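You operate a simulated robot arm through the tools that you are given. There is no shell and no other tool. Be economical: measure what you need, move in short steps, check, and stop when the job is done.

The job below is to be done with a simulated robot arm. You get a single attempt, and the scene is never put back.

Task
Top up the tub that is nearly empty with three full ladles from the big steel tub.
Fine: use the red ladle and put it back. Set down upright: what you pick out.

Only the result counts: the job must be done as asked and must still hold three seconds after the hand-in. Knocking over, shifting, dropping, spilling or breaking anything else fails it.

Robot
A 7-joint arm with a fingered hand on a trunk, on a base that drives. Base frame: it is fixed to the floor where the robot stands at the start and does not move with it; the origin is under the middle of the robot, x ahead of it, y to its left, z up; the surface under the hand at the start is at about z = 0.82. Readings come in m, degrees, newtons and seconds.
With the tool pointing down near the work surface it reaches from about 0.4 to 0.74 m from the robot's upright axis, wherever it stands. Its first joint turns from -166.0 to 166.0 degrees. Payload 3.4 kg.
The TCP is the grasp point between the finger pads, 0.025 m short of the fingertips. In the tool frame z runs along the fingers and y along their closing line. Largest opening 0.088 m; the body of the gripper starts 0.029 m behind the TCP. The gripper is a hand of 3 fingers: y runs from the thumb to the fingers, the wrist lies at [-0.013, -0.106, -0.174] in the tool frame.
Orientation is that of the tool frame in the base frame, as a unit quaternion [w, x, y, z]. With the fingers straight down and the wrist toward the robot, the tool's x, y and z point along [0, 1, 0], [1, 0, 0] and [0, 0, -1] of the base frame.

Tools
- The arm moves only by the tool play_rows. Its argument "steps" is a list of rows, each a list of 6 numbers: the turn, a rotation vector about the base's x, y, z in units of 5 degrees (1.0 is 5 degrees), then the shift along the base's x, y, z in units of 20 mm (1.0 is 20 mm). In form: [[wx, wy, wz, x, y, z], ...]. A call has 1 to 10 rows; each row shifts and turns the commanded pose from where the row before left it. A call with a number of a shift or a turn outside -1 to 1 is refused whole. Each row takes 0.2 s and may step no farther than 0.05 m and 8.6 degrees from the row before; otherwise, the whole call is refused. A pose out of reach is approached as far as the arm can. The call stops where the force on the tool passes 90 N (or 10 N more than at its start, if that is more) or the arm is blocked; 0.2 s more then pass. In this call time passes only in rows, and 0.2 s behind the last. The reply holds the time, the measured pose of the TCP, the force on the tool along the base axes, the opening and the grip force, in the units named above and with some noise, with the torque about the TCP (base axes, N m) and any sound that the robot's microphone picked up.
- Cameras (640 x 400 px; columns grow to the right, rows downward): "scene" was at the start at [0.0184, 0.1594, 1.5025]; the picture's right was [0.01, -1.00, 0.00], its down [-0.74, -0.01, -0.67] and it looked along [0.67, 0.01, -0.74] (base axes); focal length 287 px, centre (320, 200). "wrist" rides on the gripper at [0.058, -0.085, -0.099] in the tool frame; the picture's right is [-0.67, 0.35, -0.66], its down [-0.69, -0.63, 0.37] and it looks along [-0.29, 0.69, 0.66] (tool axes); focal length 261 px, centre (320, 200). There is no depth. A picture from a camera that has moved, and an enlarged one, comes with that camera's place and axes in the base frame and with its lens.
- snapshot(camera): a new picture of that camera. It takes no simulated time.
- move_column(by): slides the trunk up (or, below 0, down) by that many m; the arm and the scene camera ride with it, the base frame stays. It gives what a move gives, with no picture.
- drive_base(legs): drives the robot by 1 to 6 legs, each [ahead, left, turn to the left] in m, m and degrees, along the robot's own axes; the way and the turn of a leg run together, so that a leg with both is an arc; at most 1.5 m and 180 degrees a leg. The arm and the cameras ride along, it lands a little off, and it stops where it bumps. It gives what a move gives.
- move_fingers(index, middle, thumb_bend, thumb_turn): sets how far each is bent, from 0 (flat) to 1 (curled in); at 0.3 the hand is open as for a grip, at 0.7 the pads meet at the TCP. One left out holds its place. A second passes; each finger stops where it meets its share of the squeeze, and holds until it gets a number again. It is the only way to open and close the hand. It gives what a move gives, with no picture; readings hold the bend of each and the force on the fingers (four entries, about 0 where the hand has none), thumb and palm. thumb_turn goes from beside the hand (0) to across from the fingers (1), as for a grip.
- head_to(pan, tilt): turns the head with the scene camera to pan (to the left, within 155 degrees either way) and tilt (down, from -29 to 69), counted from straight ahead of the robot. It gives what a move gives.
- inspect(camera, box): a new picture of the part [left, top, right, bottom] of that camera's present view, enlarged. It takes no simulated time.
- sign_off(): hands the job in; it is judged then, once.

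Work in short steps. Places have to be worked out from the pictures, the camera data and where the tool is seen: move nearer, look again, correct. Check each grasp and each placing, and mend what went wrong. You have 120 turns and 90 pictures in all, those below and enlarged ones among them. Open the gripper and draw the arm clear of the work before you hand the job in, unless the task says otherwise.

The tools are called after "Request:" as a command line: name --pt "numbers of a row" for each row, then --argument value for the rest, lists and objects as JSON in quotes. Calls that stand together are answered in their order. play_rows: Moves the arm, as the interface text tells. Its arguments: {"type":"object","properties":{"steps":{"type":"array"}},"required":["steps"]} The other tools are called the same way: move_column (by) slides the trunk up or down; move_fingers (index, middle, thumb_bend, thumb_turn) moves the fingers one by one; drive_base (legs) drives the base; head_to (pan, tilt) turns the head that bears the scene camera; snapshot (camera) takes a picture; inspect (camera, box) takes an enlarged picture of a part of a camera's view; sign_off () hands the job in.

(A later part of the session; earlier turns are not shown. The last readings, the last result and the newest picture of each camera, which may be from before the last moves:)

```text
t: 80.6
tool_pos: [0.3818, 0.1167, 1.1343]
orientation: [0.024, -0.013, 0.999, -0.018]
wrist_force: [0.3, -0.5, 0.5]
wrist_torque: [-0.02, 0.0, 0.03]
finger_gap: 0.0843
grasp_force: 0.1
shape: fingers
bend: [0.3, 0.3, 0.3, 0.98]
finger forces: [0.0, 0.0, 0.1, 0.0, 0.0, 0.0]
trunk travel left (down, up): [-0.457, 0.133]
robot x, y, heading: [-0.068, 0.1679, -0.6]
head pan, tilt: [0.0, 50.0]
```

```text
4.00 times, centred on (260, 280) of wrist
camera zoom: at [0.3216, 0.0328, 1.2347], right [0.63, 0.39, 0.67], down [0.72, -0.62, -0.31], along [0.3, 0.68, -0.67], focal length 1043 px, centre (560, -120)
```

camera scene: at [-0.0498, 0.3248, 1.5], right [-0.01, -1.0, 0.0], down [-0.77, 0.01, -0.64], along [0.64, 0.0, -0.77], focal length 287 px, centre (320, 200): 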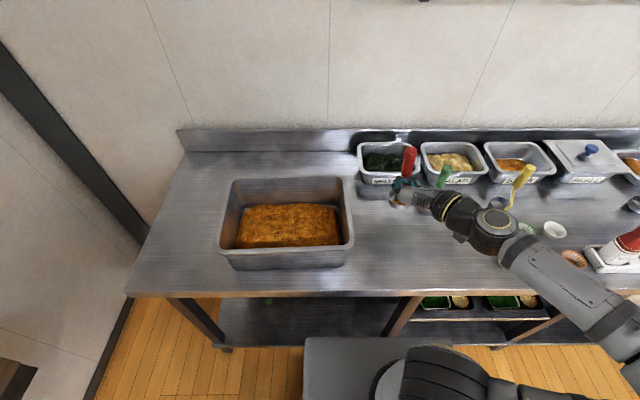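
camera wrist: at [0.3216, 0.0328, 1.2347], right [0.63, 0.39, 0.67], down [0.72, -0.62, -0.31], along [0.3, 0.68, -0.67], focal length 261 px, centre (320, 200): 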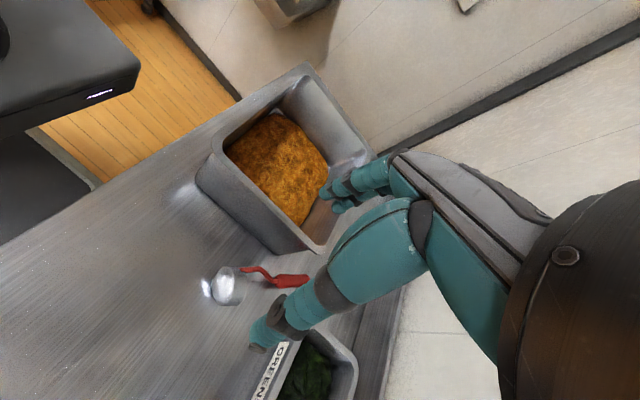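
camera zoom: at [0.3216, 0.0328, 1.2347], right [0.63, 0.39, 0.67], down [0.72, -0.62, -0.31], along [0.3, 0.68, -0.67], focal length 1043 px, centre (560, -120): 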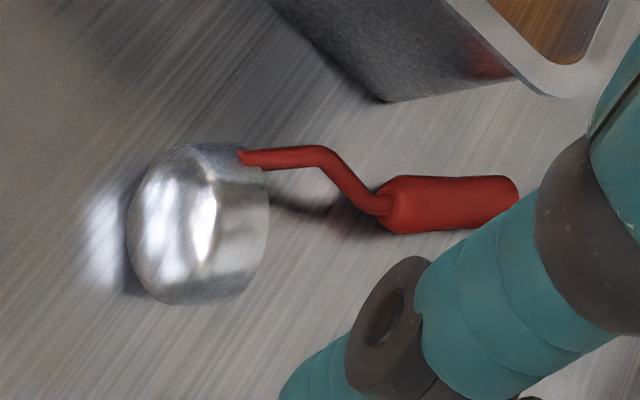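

No spill is visible. The grip lies from (0.513, 0.225) to (0.570, 0.270) at about 38° from x. I'll regrasp it across the fingers with the hand leaning 25° towards the grip's end. I drive forward and set the yaw and lean above it.

Request:
drive_base --legs '[[0.065, 0.03, 0.5]]'

Request:
play_rows --pt "0 0 1 0.5 0.5 0" --pt "0 0 1 0.5 0.5 0" --pt "0 0 1 0.5 0.5 0" --pt "0 0 1 0.5 0.5 0" --pt "0 0 1 0.5 0.5 0" --pt "0 0 1 0.5 0.5 0" --pt "0 0 1 0.5 0.5 0" --pt "0 0 0.6 0.5 0.5 0" --pt "-0.62 0.785 0 0.5 0.5 0" --pt "-0.62 0.785 0 0.5 0.5 0"

Request:
play_rows --pt "-0.62 0.785 0 0 0 -0.5" --pt "-0.62 0.785 0 0 0 -0.8" --pt "-0.62 0.785 0 0 0 -1" --pt "0 0 0 0 0 -1" --pt "0 0 0 0 0 -1" --pt "0 0 0 0 0 -1"

Request:
snapshot --camera "wrist"

Request:
inspect --camera "scene" --box '[320, 100, 480, 220]'

```text
t: 81.6
tool_pos: [0.4482, 0.1488, 1.1339]
orientation: [0.024, -0.017, 0.999, -0.017]
wrist_force: [-1.2, 0.0, -0.9]
wrist_torque: [0.0, 0.04, -0.02]
finger_gap: 0.0848
grasp_force: 0.0
shape: fingers
bend: [0.3, 0.3, 0.3, 0.98]
finger forces: [0.1, 0.1, 0.0, 0.1, 0.0, 0.0]
trunk travel left (down, up): [-0.457, 0.133]
robot x, y, heading: [-0.0044, 0.1938, -0.1]
head pan, tilt: [0.0, 50.0]
```

```text
t: 83.8
tool_pos: [0.4328, 0.2408, 1.0657]
orientation: [-0.052, -0.342, 0.938, -0.035]
wrist_force: [0.9, 0.5, -1.4]
wrist_torque: [0.01, -0.02, -0.03]
finger_gap: 0.0844
grasp_force: 0.0
shape: fingers
bend: [0.3, 0.3, 0.3, 0.98]
finger forces: [0.1, 0.1, 0.0, 0.0, 0.1, 0.1]
out of reach, approached as far as the arm can: row 3, 4, 5, 6, 7, 8, 9, 10
trunk travel left (down, up): [-0.457, 0.133]
robot x, y, heading: [-0.0032, 0.1924, 0.2]
head pan, tilt: [0.0, 50.0]
```

```text
t: 85.2
tool_pos: [0.4186, 0.2393, 0.9736]
orientation: [-0.128, -0.34, 0.93, -0.063]
wrist_force: [-0.7, -0.5, 0.1]
wrist_torque: [0.05, 0.0, 0.01]
finger_gap: 0.0845
grasp_force: 0.0
shape: fingers
bend: [0.3, 0.3, 0.3, 0.98]
finger forces: [0.1, 0.1, 0.0, 0.0, 0.0, 0.1]
out of reach, approached as far as the arm can: row 1, 2, 3
trunk travel left (down, up): [-0.457, 0.133]
robot x, y, heading: [-0.0028, 0.1945, -0.0]
head pan, tilt: [0.0, 50.0]
```

```text
25 pictures are left
camera wrist: at [0.4506, 0.1586, 1.0885], right [0.39, 0.81, 0.43], down [0.84, -0.13, -0.52], along [-0.37, 0.57, -0.73], focal length 261 px, centre (320, 200)
```

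wrist: 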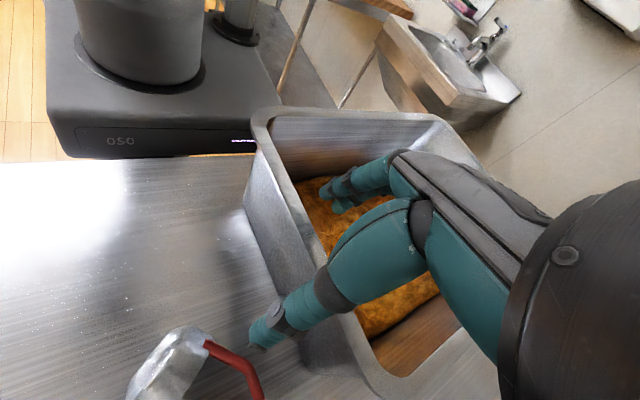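

```text
3.33 times, centred on (400, 160) of scene
camera zoom: at [0.0145, 0.3544, 1.432], right [0.0, -1.0, 0.0], down [-0.77, 0.0, -0.64], along [0.64, 0.0, -0.77], focal length 956 px, centre (53, 333)
```

zoom: 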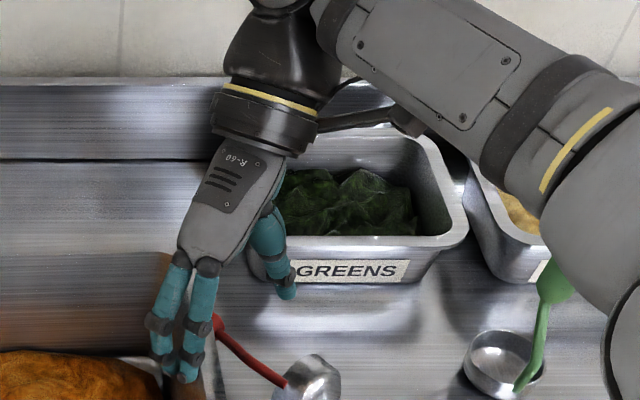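

This yaw direction hits an arm limit and the TCP drifted over the tub rim. I rise at once and straighten the hand, then turn the other way round, to the opposite but equivalent yaw.

Request:
play_rows --pt "0 0 0 0 0 1" --pt "0 0 0 0 0 1" --pt "0 0 0 0 0 1" --pt "0 0 0 0 0 1" --pt "0.79 -0.755 0 0 0 1" --pt "0.79 -0.755 0 0 0 1" --pt "0.79 -0.755 0 0 0 1" --pt "0 0 -1 0 0 0" --pt "0 0 -1 0 0 0" --pt "0 0 -1 0 0 0"

Request:
play_rows --pt "0 0 -1 0 0 0" --pt "0 0 -1 0 0 0" --pt "0 0 -1 0 0 0" --pt "0 0 -1 0 0 0" --pt "0 0 -1 0 0 0" --pt "0 0 -1 0 0 0" --pt "0 0 -1 0 0 0" --pt "0 0 -1 0 0 0" --pt "0 0 -1 0 0 0" --pt "0 0 -1 0 0 0"

Request:
play_rows --pt "0 0 -1 0 0 0" --pt "0 0 -1 0 0 0" --pt "0 0 -1 0 0 0" --pt "0 0 -1 0 0 0" --pt "0 0 -1 0 0 0" --pt "0 0 -1 0 0 0" --pt "0 0 -1 0 0 0" --pt "0 0 -1 0 0 0" --pt "0 0 -1 0 0 0" --pt "0 0 -1 0 0 0"

Request:
play_rows --pt "0 0 -1 0.7 0.1 0" --pt "0 0 -1 0.7 0.1 0" --pt "0 0 -1 0.7 0.1 0" --pt "0 0 -1 0.7 0.1 0" --pt "0 0 -1 0.7 0 0" --pt "0 0 -1 0.7 0 0" --pt "0 0 -1 0.7 0 0" --pt "0 0 -1 0.7 0 0" --pt "0 0 -1 0.7 0 0" --pt "0 0 -1 0.2 0 0"

```text
t: 87.4
tool_pos: [0.4192, 0.2413, 1.0842]
orientation: [-0.001, -0.218, 0.976, 0.0]
wrist_force: [0.1, 0.5, 0.2]
wrist_torque: [0.02, 0.01, 0.04]
finger_gap: 0.0844
grasp_force: 0.0
shape: fingers
bend: [0.3, 0.3, 0.3, 0.98]
finger forces: [0.1, 0.0, 0.0, 0.0, 0.1, 0.0]
out of reach, approached as far as the arm can: row 3, 4
trunk travel left (down, up): [-0.457, 0.133]
robot x, y, heading: [0.0013, 0.1966, 0.2]
head pan, tilt: [0.0, 50.0]
```

```text
t: 89.6
tool_pos: [0.4169, 0.2401, 1.0846]
orientation: [-0.001, 0.214, 0.977, 0.0]
wrist_force: [-0.6, -0.2, 0.5]
wrist_torque: [-0.02, 0.01, 0.0]
finger_gap: 0.0842
grasp_force: 0.0
shape: fingers
bend: [0.3, 0.3, 0.3, 0.98]
finger forces: [0.1, 0.0, 0.1, 0.0, 0.0, 0.1]
trunk travel left (down, up): [-0.457, 0.133]
robot x, y, heading: [-0.0011, 0.1951, 0.0]
head pan, tilt: [0.0, 50.0]
```

```text
t: 91.8
tool_pos: [0.4171, 0.2402, 1.085]
orientation: [-0.001, 0.608, 0.794, 0.001]
wrist_force: [-0.1, 0.0, 0.4]
wrist_torque: [-0.02, 0.01, 0.04]
finger_gap: 0.0844
grasp_force: 0.1
shape: fingers
bend: [0.3, 0.3, 0.3, 0.98]
finger forces: [0.0, 0.0, 0.0, 0.0, 0.0, 0.0]
trunk travel left (down, up): [-0.457, 0.133]
robot x, y, heading: [0.0002, 0.1906, -0.2]
head pan, tilt: [0.0, 50.0]
```

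```text
t: 94.0
tool_pos: [0.5481, 0.248, 1.0832]
orientation: [0.0, 0.886, 0.463, 0.0]
wrist_force: [0.1, -0.5, 0.6]
wrist_torque: [-0.04, -0.03, -0.01]
finger_gap: 0.0846
grasp_force: 0.1
shape: fingers
bend: [0.3, 0.3, 0.3, 0.98]
finger forces: [0.1, 0.1, 0.0, 0.1, 0.0, 0.0]
trunk travel left (down, up): [-0.457, 0.133]
robot x, y, heading: [-0.0035, 0.1954, 0.2]
head pan, tilt: [0.0, 50.0]
```

This side has full reach. I finish the yaw, add the lean, and look.

Request:
play_rows --pt "0 0 -1 0 0 0" --pt "0 0 -1 0 0 0" --pt "0 0 -1 0 0 0" --pt "0 0 -0.4 0 0 0" --pt "-0.62 0.785 0 0 0 -0.5" --pt "-0.62 0.785 0 0 0 -0.5" --pt "-0.62 0.785 0 0 0 -0.5" --pt "-0.62 0.785 0 0 0 -0.5" --pt "-0.62 0.785 0 0 0 -0.5"

Request:
snapshot --camera "wrist"

Request:
snapshot --camera "scene"

```text
t: 96.0
tool_pos: [0.5471, 0.2469, 1.0344]
orientation: [0.071, 0.922, 0.32, -0.205]
wrist_force: [0.0, -0.7, -0.7]
wrist_torque: [-0.02, -0.01, -0.02]
finger_gap: 0.0843
grasp_force: 0.0
shape: fingers
bend: [0.3, 0.3, 0.3, 0.98]
finger forces: [0.0, 0.1, 0.1, 0.0, 0.0, 0.1]
trunk travel left (down, up): [-0.457, 0.133]
robot x, y, heading: [-0.0023, 0.1955, 0.0]
head pan, tilt: [0.0, 50.0]
```

```text
23 pictures are left
camera wrist: at [0.5687, 0.3723, 1.1006], right [-0.04, -0.48, 0.88], down [-1.0, 0.01, -0.04], along [0.01, -0.88, -0.48], focal length 261 px, centre (320, 200)
```

wrist: 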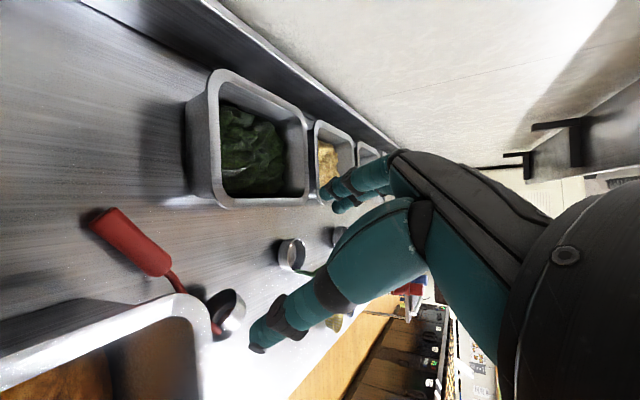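

```text
22 pictures are left
camera scene: at [0.0147, 0.3545, 1.432], right [0.0, -1.0, 0.0], down [-0.77, 0.0, -0.64], along [0.64, 0.0, -0.77], focal length 287 px, centre (320, 200)
```

scene: 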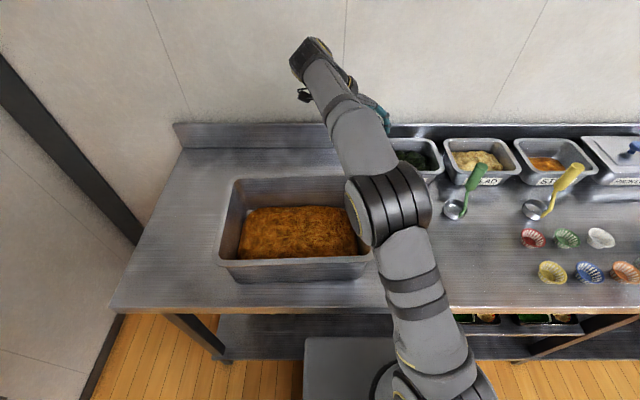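

The table is clean, and the hand is over the grip. But the elbow and forearm hover over the tub rim and would come down with the hand. I raise the trunk and shift the base back and right, so the forearm slopes down to the hand from above.

Request:
move_column --by 0.13

Request:
drive_base --legs '[[-0.06, -0.1, 0]]'

Request:
play_rows --pt "0 0 0 1 1 -1" --pt "0 0 0 1 1 -1" --pt "0 0 0 1 1 -1" --pt "0 0 0 0 1 -1" --pt "0 0 0 0 1 -1" --pt "0 0 0 0 0 -1" --pt "0 0 0 0 0 -1"

Request:
snapshot --camera "scene"

Request:
snapshot --camera "wrist"

```text
t: 97.6
tool_pos: [0.5474, 0.2471, 1.1635]
orientation: [0.07, 0.922, 0.321, -0.205]
wrist_force: [-0.4, -0.3, 0.6]
wrist_torque: [0.03, -0.02, -0.02]
finger_gap: 0.0844
grasp_force: 0.0
shape: fingers
bend: [0.3, 0.3, 0.3, 0.98]
finger forces: [0.0, 0.1, 0.0, 0.0, 0.0, 0.0]
trunk travel left (down, up): [-0.587, 0.003]
robot x, y, heading: [-0.0017, 0.1949, -0.3]
head pan, tilt: [0.0, 50.0]
```

```text
t: 98.8
tool_pos: [0.4883, 0.1471, 1.1651]
orientation: [0.07, 0.922, 0.32, -0.204]
wrist_force: [0.1, 0.2, 0.0]
wrist_torque: [0.01, -0.04, 0.02]
finger_gap: 0.0846
grasp_force: 0.1
shape: fingers
bend: [0.3, 0.3, 0.3, 0.98]
finger forces: [0.0, 0.0, 0.0, 0.0, 0.1, 0.1]
trunk travel left (down, up): [-0.587, 0.003]
robot x, y, heading: [-0.0599, 0.0971, -0.2]
head pan, tilt: [0.0, 50.0]
```

```text
t: 100.4
tool_pos: [0.5157, 0.2334, 1.0297]
orientation: [0.071, 0.922, 0.321, -0.204]
wrist_force: [0.3, -0.2, 0.3]
wrist_torque: [0.01, 0.03, -0.01]
finger_gap: 0.0843
grasp_force: 0.0
shape: fingers
bend: [0.3, 0.3, 0.3, 0.98]
finger forces: [0.0, 0.1, 0.0, 0.0, 0.0, 0.0]
out of reach, approached as far as the arm can: row 2, 3, 5
trunk travel left (down, up): [-0.587, 0.003]
robot x, y, heading: [-0.0605, 0.0953, -0.2]
head pan, tilt: [0.0, 50.0]
```

```text
21 pictures are left
camera scene: at [-0.0442, 0.255, 1.562], right [0.0, -1.0, 0.0], down [-0.77, 0.0, -0.64], along [0.64, 0.0, -0.77], focal length 287 px, centre (320, 200)
```

scene: 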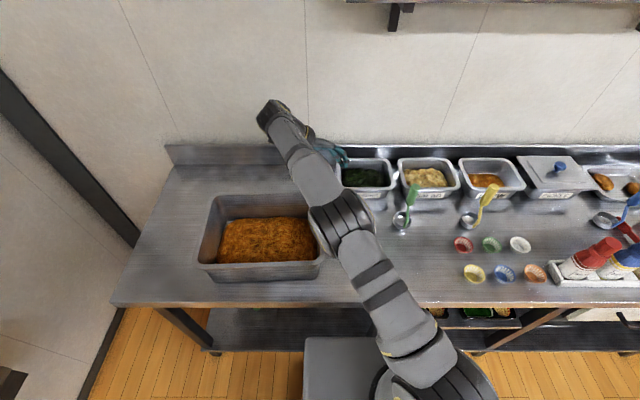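

```text
20 pictures are left
camera wrist: at [0.5359, 0.358, 1.0965], right [-0.04, -0.48, 0.88], down [-1.0, 0.01, -0.04], along [0.01, -0.88, -0.48], focal length 261 px, centre (320, 200)
```

wrist: 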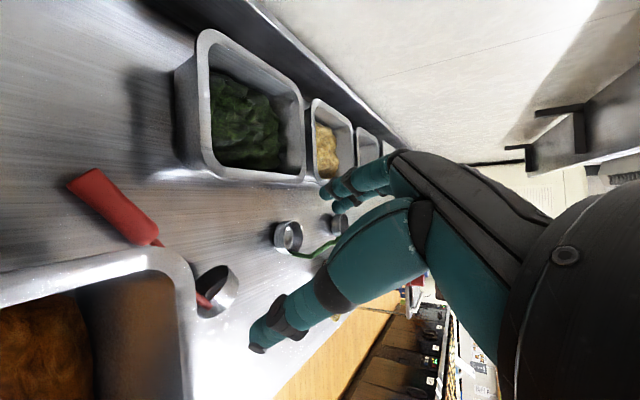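

The elbow is now well above the rim. The grip centre re-measures at (0.535, 0.243). I drive slightly closer, centre over it and descend to z≈0.93.

Request:
drive_base --legs '[[0.035, 0.015, 0]]'

Request:
play_rows --pt "0 0 0 0 0 -1" --pt "0 0 0 0 0 -1" --pt "0 0 0 0 0 -1" --pt "0 0 0 0 0 -1" --pt "0 0 0 0 0 -1"

Request:
snapshot --camera "wrist"

```text
t: 101.3
tool_pos: [0.5504, 0.2489, 1.0309]
orientation: [0.07, 0.922, 0.32, -0.205]
wrist_force: [1.4, -0.9, -0.5]
wrist_torque: [-0.01, -0.01, 0.01]
finger_gap: 0.0843
grasp_force: 0.1
shape: fingers
bend: [0.3, 0.3, 0.3, 0.98]
finger forces: [0.0, 0.0, 0.0, 0.0, 0.1, 0.1]
trunk travel left (down, up): [-0.587, 0.003]
robot x, y, heading: [-0.0253, 0.112, 0.2]
head pan, tilt: [0.0, 50.0]
```

```text
t: 102.5
tool_pos: [0.5514, 0.2486, 0.934]
orientation: [0.072, 0.923, 0.32, -0.2]
wrist_force: [15.8, 1.5, 42.8]
wrist_torque: [1.34, 2.61, -0.55]
finger_gap: 0.1015
grasp_force: 21.2
shape: fingers
bend: [0.3, 0.3, 0.01, 1.0]
finger forces: [0.0, 0.1, 0.1, 0.0, 42.8, 0.1]
trunk travel left (down, up): [-0.587, 0.003]
robot x, y, heading: [-0.0243, 0.1139, 0.3]
head pan, tilt: [0.0, 50.0]
```

```text
19 pictures are left
camera wrist: at [0.5712, 0.3732, 1.0016], right [-0.05, -0.48, 0.88], down [-1.0, 0.01, -0.05], along [0.01, -0.88, -0.48], focal length 261 px, centre (320, 200)
```

wrist: 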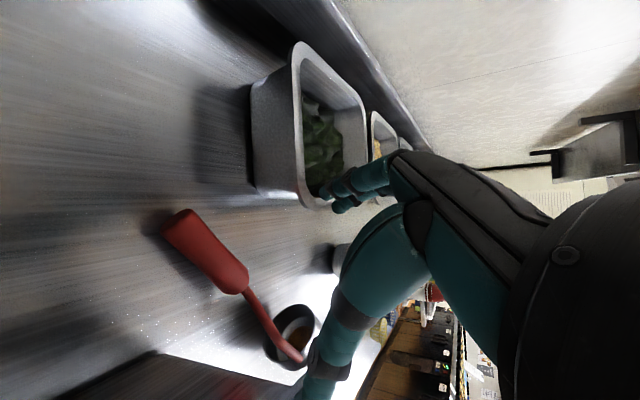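

The thumb pressed on the tub's rim corner at about 43 N. I back up at once, narrow the hand, and check that the tub hasn't moved.

Request:
play_rows --pt "0 0 0 0 0 1" --pt "0 0 0 0.1 0.1 1" --pt "0 0 0 0.2 0.2 0.5"

Request:
move_fingers --index 0.45 --middle 0.45 --thumb_bend 0.5

Request:
snapshot --camera "scene"

Request:
snapshot --camera "wrist"

```text
t: 103.3
tool_pos: [0.557, 0.2541, 0.979]
orientation: [0.071, 0.922, 0.32, -0.204]
wrist_force: [0.1, -0.2, 0.3]
wrist_torque: [0.03, -0.04, -0.02]
finger_gap: 0.0849
grasp_force: 0.0
shape: fingers
bend: [0.3, 0.3, 0.3, 0.98]
finger forces: [0.0, 0.1, 0.1, 0.0, 0.0, 0.0]
trunk travel left (down, up): [-0.587, 0.003]
robot x, y, heading: [-0.0266, 0.1121, 0.0]
head pan, tilt: [0.0, 50.0]
```

```text
t: 104.3
tool_pos: [0.555, 0.255, 0.9798]
orientation: [0.071, 0.922, 0.32, -0.204]
wrist_force: [-0.7, 0.1, 0.5]
wrist_torque: [0.01, -0.02, 0.0]
finger_gap: 0.0476
grasp_force: 0.3
shape: fingers
bend: [0.45, 0.45, 0.5, 0.98]
finger forces: [0.0, 0.1, 0.0, 0.0, 0.0, 0.0]
trunk travel left (down, up): [-0.587, 0.003]
robot x, y, heading: [-0.0233, 0.1087, 0.0]
head pan, tilt: [0.0, 50.0]
```

```text
18 pictures are left
camera scene: at [-0.0092, 0.2701, 1.562], right [0.0, -1.0, 0.0], down [-0.77, 0.0, -0.64], along [0.64, 0.0, -0.77], focal length 287 px, centre (320, 200)
```

scene: 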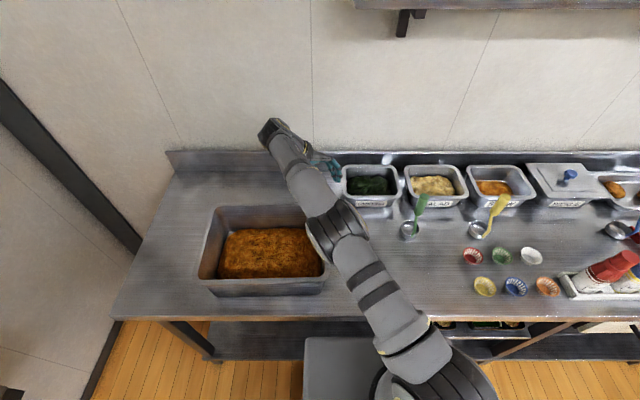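

```text
17 pictures are left
camera wrist: at [0.5773, 0.3793, 1.0469], right [-0.04, -0.48, 0.88], down [-1.0, 0.01, -0.04], along [0.01, -0.88, -0.48], focal length 261 px, centre (320, 200)
```

wrist: 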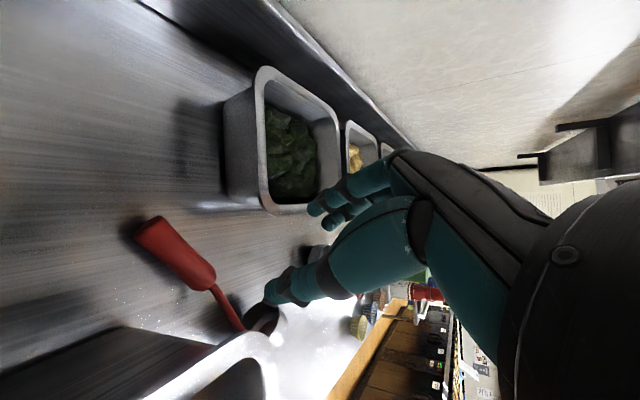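

The tub looks unmoved and the ladle is where it was. With the hand narrowed and shifted towards the grip's end, I descend in small steps.

Request:
play_rows --pt "0 0 0 0.1 0 -0.8" --pt "0 0 0 0.1 0 -0.8" --pt "0 0 0 0 0 -0.8"

```text
t: 105.1
tool_pos: [0.5602, 0.2542, 0.9322]
orientation: [0.071, 0.922, 0.322, -0.203]
wrist_force: [-0.1, 0.6, 0.5]
wrist_torque: [-0.04, 0.01, 0.01]
finger_gap: 0.0476
grasp_force: 0.0
shape: fingers
bend: [0.45, 0.45, 0.5, 0.98]
finger forces: [0.0, 0.0, 0.1, 0.1, 0.0, 0.1]
trunk travel left (down, up): [-0.587, 0.003]
robot x, y, heading: [-0.0253, 0.1106, -0.1]
head pan, tilt: [0.0, 50.0]
```

No contact this time, so I continue down.

Request:
play_rows --pt "0 0 0 0 0 -0.7" --pt "0 0 0 0 0 -0.7"

Request:
snapshot --camera "wrist"

```text
t: 105.7
tool_pos: [0.5599, 0.2541, 0.904]
orientation: [0.071, 0.923, 0.32, -0.204]
wrist_force: [-0.2, -0.1, -0.3]
wrist_torque: [-0.02, 0.01, -0.04]
finger_gap: 0.0477
grasp_force: 0.1
shape: fingers
bend: [0.45, 0.45, 0.5, 0.98]
finger forces: [0.1, 0.0, 0.0, 0.1, 0.0, 0.1]
trunk travel left (down, up): [-0.587, 0.003]
robot x, y, heading: [-0.0254, 0.1108, 0.3]
head pan, tilt: [0.0, 50.0]
```

```text
16 pictures are left
camera wrist: at [0.5811, 0.3788, 0.9702], right [-0.04, -0.48, 0.88], down [-1.0, 0.01, -0.04], along [0.01, -0.88, -0.48], focal length 261 px, centre (320, 200)
```

wrist: 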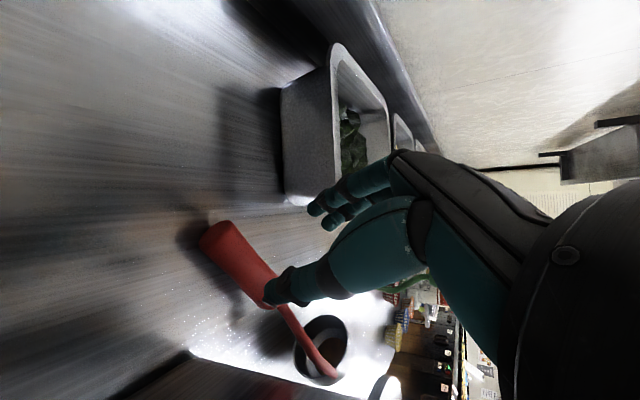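

The alignment is good. The grip's centre is a few millimetres to the thumb's side, so I correct that while going down to z≈0.855.

Request:
play_rows --pt "0 0 0 -0.15 0.2 -0.8" --pt "0 0 0 0 0 -0.8" --pt "0 0 0 0 0 -0.5" --pt "0 0 0 0 0 -0.35"

Request:
snapshot --camera "wrist"

```text
t: 106.7
tool_pos: [0.5523, 0.2567, 0.8541]
orientation: [0.071, 0.922, 0.321, -0.204]
wrist_force: [-0.3, 0.2, -0.4]
wrist_torque: [0.0, 0.0, 0.0]
finger_gap: 0.0478
grasp_force: 0.1
shape: fingers
bend: [0.45, 0.45, 0.5, 0.98]
finger forces: [0.0, 0.1, 0.0, 0.0, 0.0, 0.0]
out of reach, approached as far as the arm can: row 2
trunk travel left (down, up): [-0.587, 0.003]
robot x, y, heading: [-0.0276, 0.1128, 0.2]
head pan, tilt: [0.0, 50.0]
```

```text
15 pictures are left
camera wrist: at [0.5727, 0.3817, 0.9207], right [-0.04, -0.48, 0.88], down [-1.0, 0.01, -0.04], along [0.01, -0.88, -0.48], focal length 261 px, centre (320, 200)
```

wrist: 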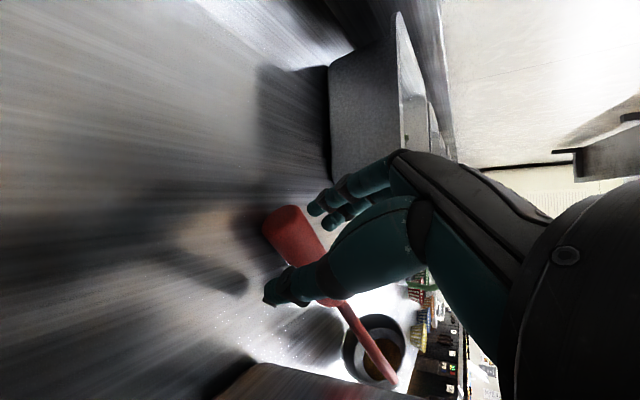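

The grip is between thumb and fingers. I close.

Request:
move_fingers --index 0.9 --middle 0.9 --thumb_bend 0.9

Request:
inspect --camera "wrist" --box '[200, 150, 440, 400]'

```text
t: 107.7
tool_pos: [0.5516, 0.2567, 0.8544]
orientation: [0.07, 0.922, 0.32, -0.204]
wrist_force: [-1.1, -0.6, -0.2]
wrist_torque: [0.01, -0.04, -0.02]
finger_gap: 0.0137
grasp_force: 20.9
shape: fingers
bend: [0.6, 0.73, 0.66, 0.91]
finger forces: [10.2, 8.7, 0.0, 0.1, 21.7, 0.0]
trunk travel left (down, up): [-0.587, 0.003]
robot x, y, heading: [-0.0233, 0.1113, 0.3]
head pan, tilt: [0.0, 50.0]
```

```text
1.60 times, centred on (320, 275) of wrist
camera zoom: at [0.5727, 0.3818, 0.921], right [-0.04, -0.48, 0.88], down [-1.0, 0.01, -0.04], along [0.01, -0.88, -0.48], focal length 417 px, centre (320, 80)
```

zoom: 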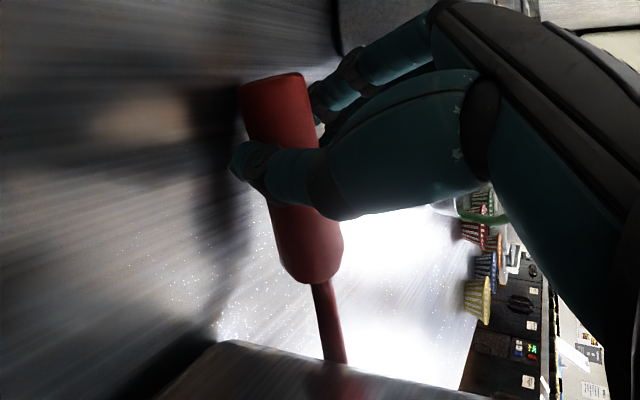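

This is a firm grasp: both fingers and the thumb are on the grip at about 21 N. I lift straight up, clear of the tub.

Request:
play_rows --pt "0 0 0 0 0 0.5" --pt "0 0 0 0.1 0 0.8" --pt "0 0 0 0.1 0 1" --pt "0 0 0 0 0 1" --pt "0 0 0 0 0 1" --pt "0 0 0 0 0 1" --pt "0 0 0 0 -0.5 1" --pt "0 0 0 0 -0.5 1" --pt "0 0 0 0 -0.5 1" --pt "0 0 0 0 -0.5 1"

Request:
snapshot --camera "scene"

```text
t: 109.9
tool_pos: [0.5591, 0.215, 1.0424]
orientation: [0.073, 0.923, 0.32, -0.203]
wrist_force: [-0.8, -0.6, -0.8]
wrist_torque: [0.03, -0.14, -0.01]
finger_gap: 0.0129
grasp_force: 20.7
shape: fingers
bend: [0.6, 0.73, 0.69, 0.9]
finger forces: [11.6, 8.9, 0.1, 0.1, 21.5, 0.0]
trunk travel left (down, up): [-0.587, 0.003]
robot x, y, heading: [-0.0271, 0.1115, 0.3]
head pan, tilt: [0.0, 50.0]
```

```text
13 pictures are left
camera scene: at [-0.0093, 0.2699, 1.562], right [0.0, -1.0, 0.0], down [-0.77, 0.0, -0.64], along [0.64, 0.0, -0.77], focal length 287 px, centre (320, 200)
```

scene: 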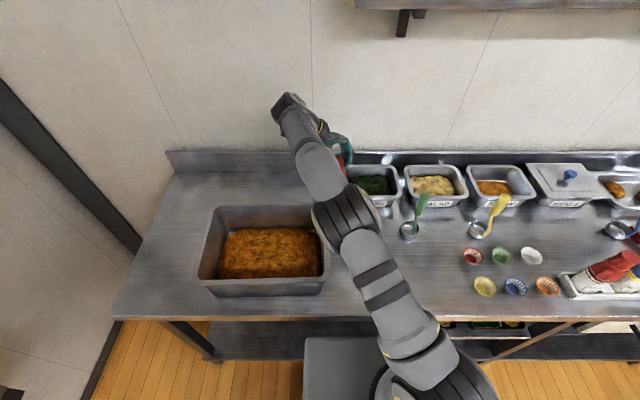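

I have 13 pictures left, so I'll rely on the readings. I bring the ladle upright by rotating about the finger-closing axis, while rising and drawing back over the free table.

Request:
play_rows --pt "0 0 0 -1 0 1" --pt "0 0 0 -1 0 1" --pt "0.62 -0.785 0 -1 0 1" --pt "0.62 -0.785 0 -1 0 1" --pt "0.62 -0.785 0 -1 0 1" --pt "0.62 -0.785 0 -0.5 0 0.5" --pt "0.62 -0.785 0 0 0 0" --pt "0.62 -0.785 0 0 0 0" --pt "0.62 -0.785 0 0 0 0" --pt "0.62 -0.785 0 0 0 0"

Request:
play_rows --pt "0.62 -0.785 0 0 0 0" --pt "0.62 -0.785 0 0 0 0" --pt "0.62 -0.785 0 0 0 0" --pt "0.62 -0.785 0 0 0 0" --pt "0.62 -0.785 0 0 0 0" --pt "0.62 -0.785 0 0 0 0" --pt "0.62 -0.785 0 0 0 0"

Request:
snapshot --camera "scene"

```text
t: 112.1
tool_pos: [0.4472, 0.2163, 1.1517]
orientation: [-0.042, 0.936, 0.325, 0.125]
wrist_force: [1.1, -0.5, -1.2]
wrist_torque: [-0.03, -0.05, 0.01]
finger_gap: 0.0128
grasp_force: 20.8
shape: fingers
bend: [0.6, 0.73, 0.69, 0.9]
finger forces: [10.8, 10.3, 0.0, 0.0, 20.9, 0.1]
trunk travel left (down, up): [-0.587, 0.003]
robot x, y, heading: [-0.0231, 0.1098, -0.1]
head pan, tilt: [0.0, 50.0]
```

```text
t: 113.7
tool_pos: [0.4468, 0.2185, 1.1513]
orientation: [-0.139, 0.855, 0.298, 0.401]
wrist_force: [-1.1, 0.4, -1.8]
wrist_torque: [-0.08, 0.0, -0.02]
finger_gap: 0.0126
grasp_force: 22.0
shape: fingers
bend: [0.6, 0.74, 0.69, 0.9]
finger forces: [10.0, 12.3, 0.0, 0.1, 21.2, 0.0]
trunk travel left (down, up): [-0.587, 0.003]
robot x, y, heading: [-0.0259, 0.1136, -0.1]
head pan, tilt: [0.0, 50.0]
```

```text
12 pictures are left
camera scene: at [-0.0092, 0.2701, 1.562], right [0.0, -1.0, 0.0], down [-0.77, 0.0, -0.64], along [0.64, 0.0, -0.77], focal length 287 px, centre (320, 200)
```

scene: 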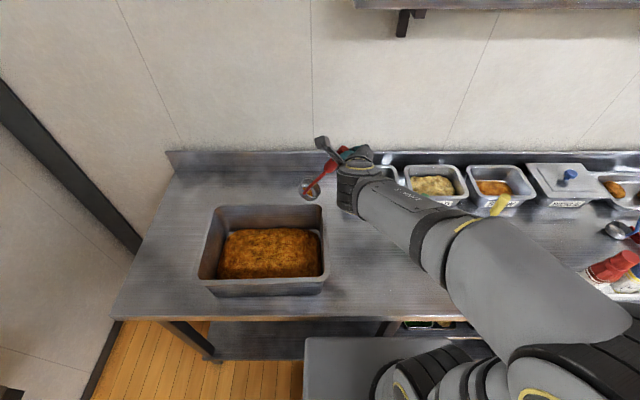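

The ladle has swung in the grip so that it lies nearly along the fingers, about 25° off, but the hold is still firm at 22 N. It is over-rotated by about 27°. I rotate back to vertical and yaw to face forward.

Request:
play_rows --pt "-0.62 0.785 0 0 0 0" --pt "-0.62 0.785 0 0 0 0" --pt "-0.62 0.785 0 0 0 0" --pt "-0.62 0.785 0 0 0 0" --pt "-0.62 0.785 0 0 0 0" --pt "-0.31 0.39 0 0 0 0" --pt "0 0 -1 0 0 0.5" --pt "0 0 -1 0 0 0.5" --pt "0 0 -1 0 0 0" --pt "0 0 -1 0 0 0"

Request:
play_rows --pt "0 0 -1 0 0 0" --pt "0 0 -1 0 0 0" --pt "0 0 -1 0 0 0" --pt "0 0 -0.6 0 0 0"

Request:
inspect --camera "scene" --box '[280, 110, 400, 230]'

```text
t: 115.9
tool_pos: [0.4484, 0.2195, 1.1711]
orientation: [-0.029, 0.968, 0.156, 0.193]
wrist_force: [-0.5, 0.4, -0.9]
wrist_torque: [-0.02, -0.02, -0.01]
finger_gap: 0.0094
grasp_force: 21.3
shape: fingers
bend: [0.62, 0.74, 0.69, 0.9]
finger forces: [8.1, 13.7, 0.0, 0.0, 21.2, 0.0]
trunk travel left (down, up): [-0.587, 0.003]
robot x, y, heading: [-0.0241, 0.1121, 0.2]
head pan, tilt: [0.0, 50.0]
```

```text
t: 116.9
tool_pos: [0.4484, 0.218, 1.1712]
orientation: [0.001, 0.981, 0.002, 0.196]
wrist_force: [-0.1, 0.2, -1.4]
wrist_torque: [-0.01, 0.04, 0.02]
finger_gap: 0.0091
grasp_force: 21.6
shape: fingers
bend: [0.62, 0.74, 0.69, 0.9]
finger forces: [8.0, 13.6, 0.0, 0.0, 21.2, 0.0]
trunk travel left (down, up): [-0.587, 0.003]
robot x, y, heading: [-0.0257, 0.1077, 0.1]
head pan, tilt: [0.0, 50.0]
```

```text
3.33 times, centred on (340, 170) of scene
camera zoom: at [-0.0091, 0.2702, 1.562], right [0.0, -1.0, 0.0], down [-0.77, 0.0, -0.64], along [0.64, 0.0, -0.77], focal length 956 px, centre (253, 300)
```

zoom: 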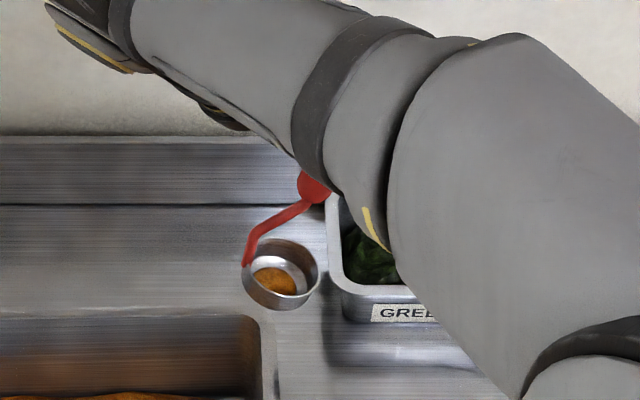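

The cup is nearly level, with a small remainder of stew in it. It leans about 9° forward and 4° right. I correct that, drive left over the big tub and look again.

Request:
play_rows --pt "-0.35 -0.75 0 -0.7 0 0" --pt "-0.35 -0.75 0 -0.7 0 0" --pt "0 0 0 -0.8 0 0" --pt "0 0 0 -0.7 0 0"

Request:
drive_base --legs '[[0, 0.18, 0]]'

Request:
inspect --camera "scene" --box '[300, 110, 480, 290]'

```text
t: 117.9
tool_pos: [0.3891, 0.219, 1.1714]
orientation: [0.03, 0.965, 0.01, 0.259]
wrist_force: [-1.2, 0.1, -1.4]
wrist_torque: [-0.04, 0.03, 0.04]
finger_gap: 0.009
grasp_force: 21.2
shape: fingers
bend: [0.62, 0.74, 0.69, 0.9]
finger forces: [8.0, 13.9, 0.0, 0.1, 21.3, 0.1]
trunk travel left (down, up): [-0.587, 0.003]
robot x, y, heading: [-0.0225, 0.1102, 0.2]
head pan, tilt: [0.0, 50.0]
```

```text
t: 119.4
tool_pos: [0.3892, 0.4026, 1.1703]
orientation: [0.031, 0.965, 0.008, 0.26]
wrist_force: [-0.5, -0.2, -1.6]
wrist_torque: [-0.04, 0.05, 0.07]
finger_gap: 0.0093
grasp_force: 21.6
shape: fingers
bend: [0.63, 0.74, 0.69, 0.9]
finger forces: [8.2, 14.0, 0.1, 0.1, 21.2, 0.1]
trunk travel left (down, up): [-0.587, 0.003]
robot x, y, heading: [-0.0277, 0.2945, 0.3]
head pan, tilt: [0.0, 50.0]
```

```text
2.22 times, centred on (390, 200) of scene
camera zoom: at [-0.0098, 0.4539, 1.5618], right [0.0, -1.0, 0.0], down [-0.77, 0.0, -0.64], along [0.64, 0.0, -0.77], focal length 637 px, centre (164, 200)
```

zoom: 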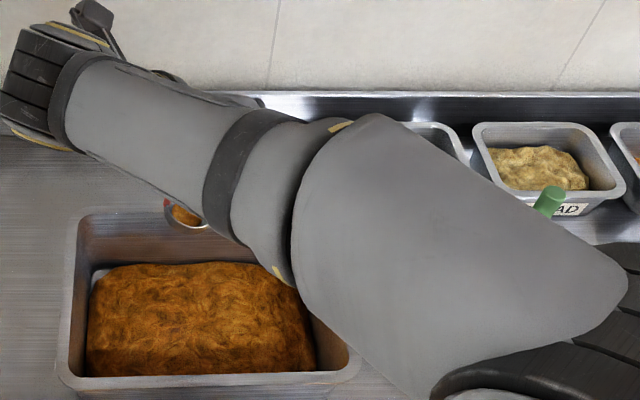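

The cup is over the tub at about TCP + (0.015, 0.03). I tilt it 45° with the mouth to the right over the stew's left half, then lower most of the way.

Request:
play_rows --pt "1 0 0 0 -0.26 0" --pt "1 0 0 0 -0.26 0" --pt "1 0 0 0 -0.26 0" --pt "1 0 0 0 -0.26 0" --pt "1 0 0 0 -0.26 -0.2" --pt "1 0 0 0 -0.26 -0.5" --pt "1 0 0 0 -0.26 -0.5" --pt "1 0 0 0 -0.26 -0.8" --pt "1 0 0 0 -0.26 -1" --pt "0 0 0 0 0 -1"

Request:
play_rows --pt "0 0 0 0 0 -1" --pt "0 0 0 0 0 -1" --pt "0 0 0 0 0 -1" --pt "0 0 0 0 0 -1" --pt "0 0 0 0 0 -1" --pt "0 0 0 0 0 -0.5"

Request:
inspect --camera "scene" --box '[300, 110, 480, 290]'

```text
t: 121.6
tool_pos: [0.3897, 0.3552, 1.09]
orientation: [-0.341, 0.903, -0.092, 0.243]
wrist_force: [-0.7, -0.5, -1.0]
wrist_torque: [-0.13, 0.06, 0.02]
finger_gap: 0.0074
grasp_force: 21.7
shape: fingers
bend: [0.62, 0.74, 0.72, 0.89]
finger forces: [8.0, 14.1, 0.0, 0.0, 21.0, 0.0]
trunk travel left (down, up): [-0.587, 0.003]
robot x, y, heading: [-0.0271, 0.2936, 0.2]
head pan, tilt: [0.0, 50.0]
```

```text
t: 123.0
tool_pos: [0.388, 0.3542, 0.9811]
orientation: [-0.342, 0.903, -0.091, 0.243]
wrist_force: [-0.5, 0.3, -1.6]
wrist_torque: [-0.14, 0.07, 0.02]
finger_gap: 0.0067
grasp_force: 21.6
shape: fingers
bend: [0.62, 0.74, 0.72, 0.89]
finger forces: [8.2, 13.9, 0.0, 0.1, 21.3, 0.1]
trunk travel left (down, up): [-0.587, 0.003]
robot x, y, heading: [-0.0299, 0.2929, 0.2]
head pan, tilt: [0.0, 50.0]
```

```text
2.22 times, centred on (390, 200) of scene
camera zoom: at [-0.0097, 0.4528, 1.562], right [0.0, -1.0, 0.0], down [-0.77, 0.0, -0.64], along [0.64, 0.0, -0.77], focal length 637 px, centre (164, 200)
```

zoom: 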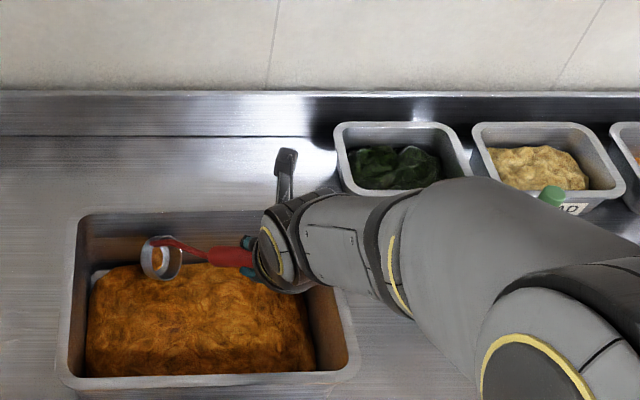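

The cup is further back than intended, at about x≈0.446. I shift it towards the middle, then lower it into the stew with force checks.

Request:
play_rows --pt "0 0 0 -0.8 0 0" --pt "0 0 0 -0.8 0 0" --pt "0 0 0 -0.7 0 -0.3" --pt "0 0 0 0 0 -0.5" --pt "0 0 0 0 0 -0.4"

Request:
play_rows --pt "0 0 0 0 0 -0.3" --pt "0 0 0 0 0 -0.2"

Request:
inspect --camera "scene" --box '[310, 180, 410, 280]'

```text
t: 124.2
tool_pos: [0.3613, 0.3564, 0.9625]
orientation: [-0.341, 0.904, -0.091, 0.243]
wrist_force: [0.7, 0.1, -1.3]
wrist_torque: [-0.1, 0.09, 0.0]
finger_gap: 0.006
grasp_force: 21.5
shape: fingers
bend: [0.62, 0.74, 0.73, 0.89]
finger forces: [8.2, 13.9, 0.0, 0.1, 21.5, 0.0]
out of reach, approached as far as the arm can: row 3
trunk travel left (down, up): [-0.587, 0.003]
robot x, y, heading: [-0.0263, 0.2937, -0.0]
head pan, tilt: [0.0, 50.0]
```

```text
t: 124.8
tool_pos: [0.3616, 0.3565, 0.9524]
orientation: [-0.341, 0.903, -0.091, 0.243]
wrist_force: [-0.2, 0.4, -0.3]
wrist_torque: [-0.06, 0.05, -0.02]
finger_gap: 0.0061
grasp_force: 21.6
shape: fingers
bend: [0.62, 0.74, 0.73, 0.89]
finger forces: [8.2, 13.8, 0.0, 0.0, 21.5, 0.0]
out of reach, approached as far as the arm can: row 1
trunk travel left (down, up): [-0.587, 0.003]
robot x, y, heading: [-0.0257, 0.2954, 0.0]
head pan, tilt: [0.0, 50.0]
```

```text
4.00 times, centred on (360, 230) of scene
camera zoom: at [-0.0097, 0.4527, 1.562], right [0.0, -1.0, 0.0], down [-0.77, 0.0, -0.64], along [0.64, 0.0, -0.77], focal length 1147 px, centre (160, 80)
```

zoom: 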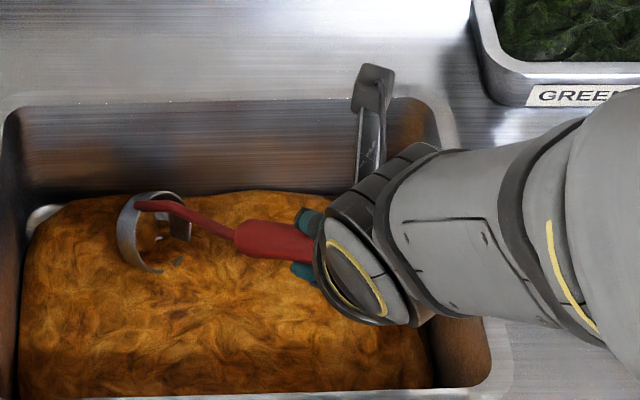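

The lower lip is under the stew's surface. I sweep right while levelling, raising the hand so the cup stays just off the floor.

Request:
play_rows --pt "0 0 0 0 -0.6 0" --pt "1 0 0 0 0 0" --pt "-1 0 0 0 -0.3 0.2"

Request:
play_rows --pt "-1 0 0 0 0 0.3" --pt "-1 0 0 0 0 0.3" --pt "-1 0 0 0 0 0.25" --pt "-1 0 0 0 0 0.25" --pt "-1 0 0 0 0 0.2" --pt "-1 0 0 0 0 0.2" --pt "-1 0 0 0 0 0.15" --pt "-1 0 0 0 0 0.1" --pt "-1 0 0 0 0 0.1"

Request:
inspect --camera "scene" --box '[310, 160, 430, 280]'

```text
t: 125.6
tool_pos: [0.3642, 0.3402, 0.9568]
orientation: [-0.341, 0.903, -0.092, 0.244]
wrist_force: [-0.6, 0.0, -1.4]
wrist_torque: [-0.11, 0.06, 0.03]
finger_gap: 0.0057
grasp_force: 22.7
shape: fingers
bend: [0.62, 0.74, 0.74, 0.89]
finger forces: [8.5, 14.0, 0.1, 0.0, 21.5, 0.0]
out of reach, approached as far as the arm can: row 2
trunk travel left (down, up): [-0.587, 0.003]
robot x, y, heading: [-0.0246, 0.2947, 0.2]
head pan, tilt: [0.0, 50.0]
```

```text
t: 127.6
tool_pos: [0.3605, 0.3396, 0.9841]
orientation: [0.006, 0.969, 0.0, 0.249]
wrist_force: [-0.9, 0.6, -1.4]
wrist_torque: [-0.03, 0.08, 0.02]
finger_gap: 0.0045
grasp_force: 24.0
shape: fingers
bend: [0.63, 0.74, 0.75, 0.88]
finger forces: [6.5, 18.4, 0.0, 0.0, 22.7, 0.0]
out of reach, approached as far as the arm can: row 6, 7
trunk travel left (down, up): [-0.587, 0.003]
robot x, y, heading: [-0.0259, 0.2913, 0.3]
head pan, tilt: [0.0, 50.0]
```

```text
3.33 times, centred on (370, 220) of scene
camera zoom: at [-0.0098, 0.453, 1.5619], right [0.0, -1.0, 0.0], down [-0.77, 0.0, -0.64], along [0.64, 0.0, -0.77], focal length 956 px, centre (153, 133)
```

zoom: 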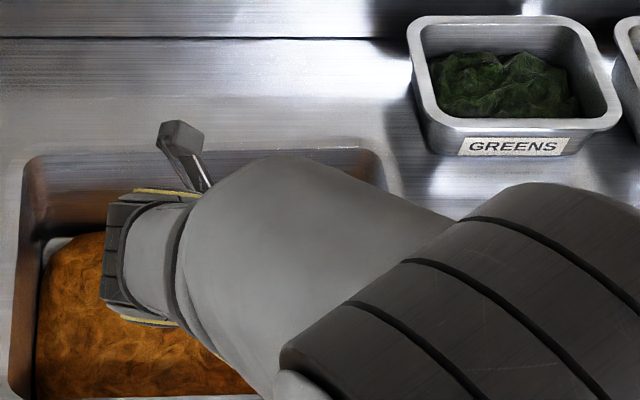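

The view is blocked by the arm. I lift straight up out of the stew and check with the wrist camera.

Request:
play_rows --pt "0 0 0 0 0 0.5" --pt "0 0 0 0 0 0.7" --pt "0 0 0 0 0 1" --pt "0 0 0 0 0 1" --pt "0 0 0 0 0 1" --pt "0 0 0 0 0 1" --pt "0 0 0 0 0 1" --pt "0 0 0 0 0 1"

Request:
snapshot --camera "wrist"

```text
t: 129.4
tool_pos: [0.3602, 0.3397, 1.1278]
orientation: [0.006, 0.969, 0.0, 0.248]
wrist_force: [-0.6, 0.2, -2.4]
wrist_torque: [-0.01, 0.05, -0.01]
finger_gap: 0.0042
grasp_force: 24.4
shape: fingers
bend: [0.63, 0.74, 0.76, 0.88]
finger forces: [6.6, 19.2, 0.1, 0.0, 22.9, 0.1]
trunk travel left (down, up): [-0.587, 0.003]
robot x, y, heading: [-0.0251, 0.293, 0.0]
head pan, tilt: [0.0, 50.0]
```

```text
6 pictures are left
camera wrist: at [0.3638, 0.4254, 1.2427], right [-0.9, -0.34, 0.26], down [-0.42, 0.62, -0.66], along [0.07, -0.7, -0.71], focal length 261 px, centre (320, 200)
```

wrist: 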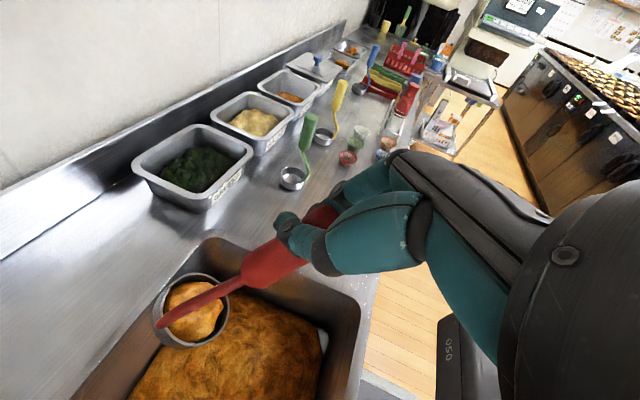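

The cup is full and heaped. It leans about 15–20° toward the robot. I level it gently, raise it above the other ladles' tops, and drive right to the stew tub.

Request:
play_rows --pt "0 0.5 0 0 0 0.5" --pt "0 0.5 0 0 0 0.5" --pt "0 0.5 0 0 0 0.5" --pt "0 0.5 0 0 0 0.5" --pt "0 0.5 0 0 0 0.5" --pt "0 0.5 0 0 0 0.5" --pt "0 0 0 0 0 0.5" --pt "0 0 0 0 0 0.5"

Request:
drive_base --legs '[[0, -0.22, 0], [0, -0.22, 0], [0, -0.215, 0]]'

Request:
snapshot --camera "wrist"

```text
t: 131.2
tool_pos: [0.3609, 0.3388, 1.2071]
orientation: [0.004, 0.993, 0.001, 0.119]
wrist_force: [-0.8, -0.3, -1.9]
wrist_torque: [-0.01, -0.03, 0.02]
finger_gap: 0.0042
grasp_force: 24.8
shape: fingers
bend: [0.63, 0.74, 0.77, 0.88]
finger forces: [6.7, 19.2, 0.0, 0.0, 23.1, 0.0]
trunk travel left (down, up): [-0.587, 0.003]
robot x, y, heading: [-0.0276, 0.295, -0.2]
head pan, tilt: [0.0, 50.0]
```

```text
t: 135.5
tool_pos: [0.3619, -0.3195, 1.207]
orientation: [0.005, 0.993, -0.001, 0.119]
wrist_force: [0.0, -1.2, -1.4]
wrist_torque: [-0.04, 0.08, 0.01]
finger_gap: 0.0039
grasp_force: 25.4
shape: fingers
bend: [0.63, 0.74, 0.77, 0.88]
finger forces: [7.3, 19.9, 0.0, 0.0, 23.3, 0.1]
trunk travel left (down, up): [-0.587, 0.003]
robot x, y, heading: [-0.0277, -0.3609, -0.1]
head pan, tilt: [0.0, 50.0]
```

```text
5 pictures are left
camera wrist: at [0.3941, -0.2334, 1.3174], right [-0.81, -0.34, 0.48], down [-0.58, 0.63, -0.52], along [-0.12, -0.7, -0.7], focal length 261 px, centre (320, 200)
```

wrist: 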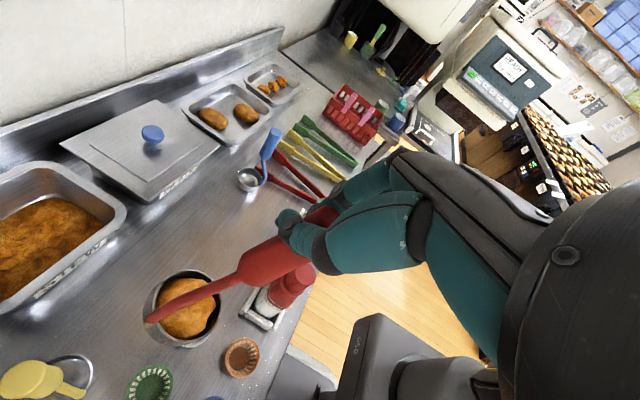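

Still full. The cup is at TCP + (0.044, 0.029, -0.135), and the stew tub's centre is at about (0.60, -0.31). I drive slightly forward and extend so that the cup is over the tub.

Request:
drive_base --legs '[[0.045, 0, 0]]'

Request:
play_rows --pt "0 0 0 0.8 0 0" --pt "0 0 0 0.8 0 0" --pt "0 0 0 0.8 0.1 0" --pt "0 0 0 0.8 0.1 0.1" --pt "0 0 0 0.8 0.1 0.2" --pt "0 0 0 0.8 0.1 0.3" --pt "0 0 0 0.8 0 0.3" --pt "0 0 0 0.8 0 0.3" --pt "0 0 0 0.8 0 0.2"

```text
t: 136.4
tool_pos: [0.401, -0.3176, 1.2073]
orientation: [0.005, 0.993, -0.001, 0.12]
wrist_force: [-0.1, 0.2, -1.5]
wrist_torque: [-0.04, 0.03, 0.03]
finger_gap: 0.0038
grasp_force: 25.6
shape: fingers
bend: [0.63, 0.74, 0.77, 0.88]
finger forces: [7.4, 20.0, 0.0, 0.0, 23.4, 0.0]
trunk travel left (down, up): [-0.587, 0.003]
robot x, y, heading: [0.0178, -0.3597, -0.3]
head pan, tilt: [0.0, 50.0]
```

```text
t: 138.4
tool_pos: [0.5458, -0.3098, 1.235]
orientation: [0.005, 0.993, -0.001, 0.119]
wrist_force: [0.4, -0.3, -2.3]
wrist_torque: [-0.04, 0.05, 0.0]
finger_gap: 0.0037
grasp_force: 25.7
shape: fingers
bend: [0.63, 0.74, 0.78, 0.88]
finger forces: [7.5, 20.3, 0.1, 0.1, 23.4, 0.0]
trunk travel left (down, up): [-0.587, 0.003]
robot x, y, heading: [0.015, -0.3626, 0.1]
head pan, tilt: [0.0, 50.0]
```

No reach limit so far, and the cup is over the tub at (0.59, -0.28). I begin the pour: the first 50°, pivoting about the cup.

Request:
play_rows --pt "1 0 0 0.2 -0.575 -0.175" --pt "1 0 0 0.2 -0.575 -0.175" --pt "1 0 0 0.1 -0.535 -0.275" --pt "1 0 0 0 -0.535 -0.275" --pt "1 0 0 0 -0.48 -0.365" --pt "1 0 0 0 -0.48 -0.365" --pt "1 0 0 0 -0.41 -0.44" --pt "1 0 0 0 -0.41 -0.44" --pt "1 0 0 0 -0.325 -0.505" --pt "1 0 0 0 -0.325 -0.505"

```text
t: 140.6
tool_pos: [0.5565, -0.4026, 1.162]
orientation: [-0.415, 0.902, -0.051, 0.107]
wrist_force: [-0.5, 0.0, -1.1]
wrist_torque: [-0.13, 0.07, 0.01]
finger_gap: 0.0037
grasp_force: 25.9
shape: fingers
bend: [0.63, 0.74, 0.78, 0.88]
finger forces: [7.9, 21.2, 0.0, 0.0, 22.0, 0.1]
trunk travel left (down, up): [-0.587, 0.003]
robot x, y, heading: [0.0128, -0.3591, 0.0]
head pan, tilt: [0.0, 50.0]
```

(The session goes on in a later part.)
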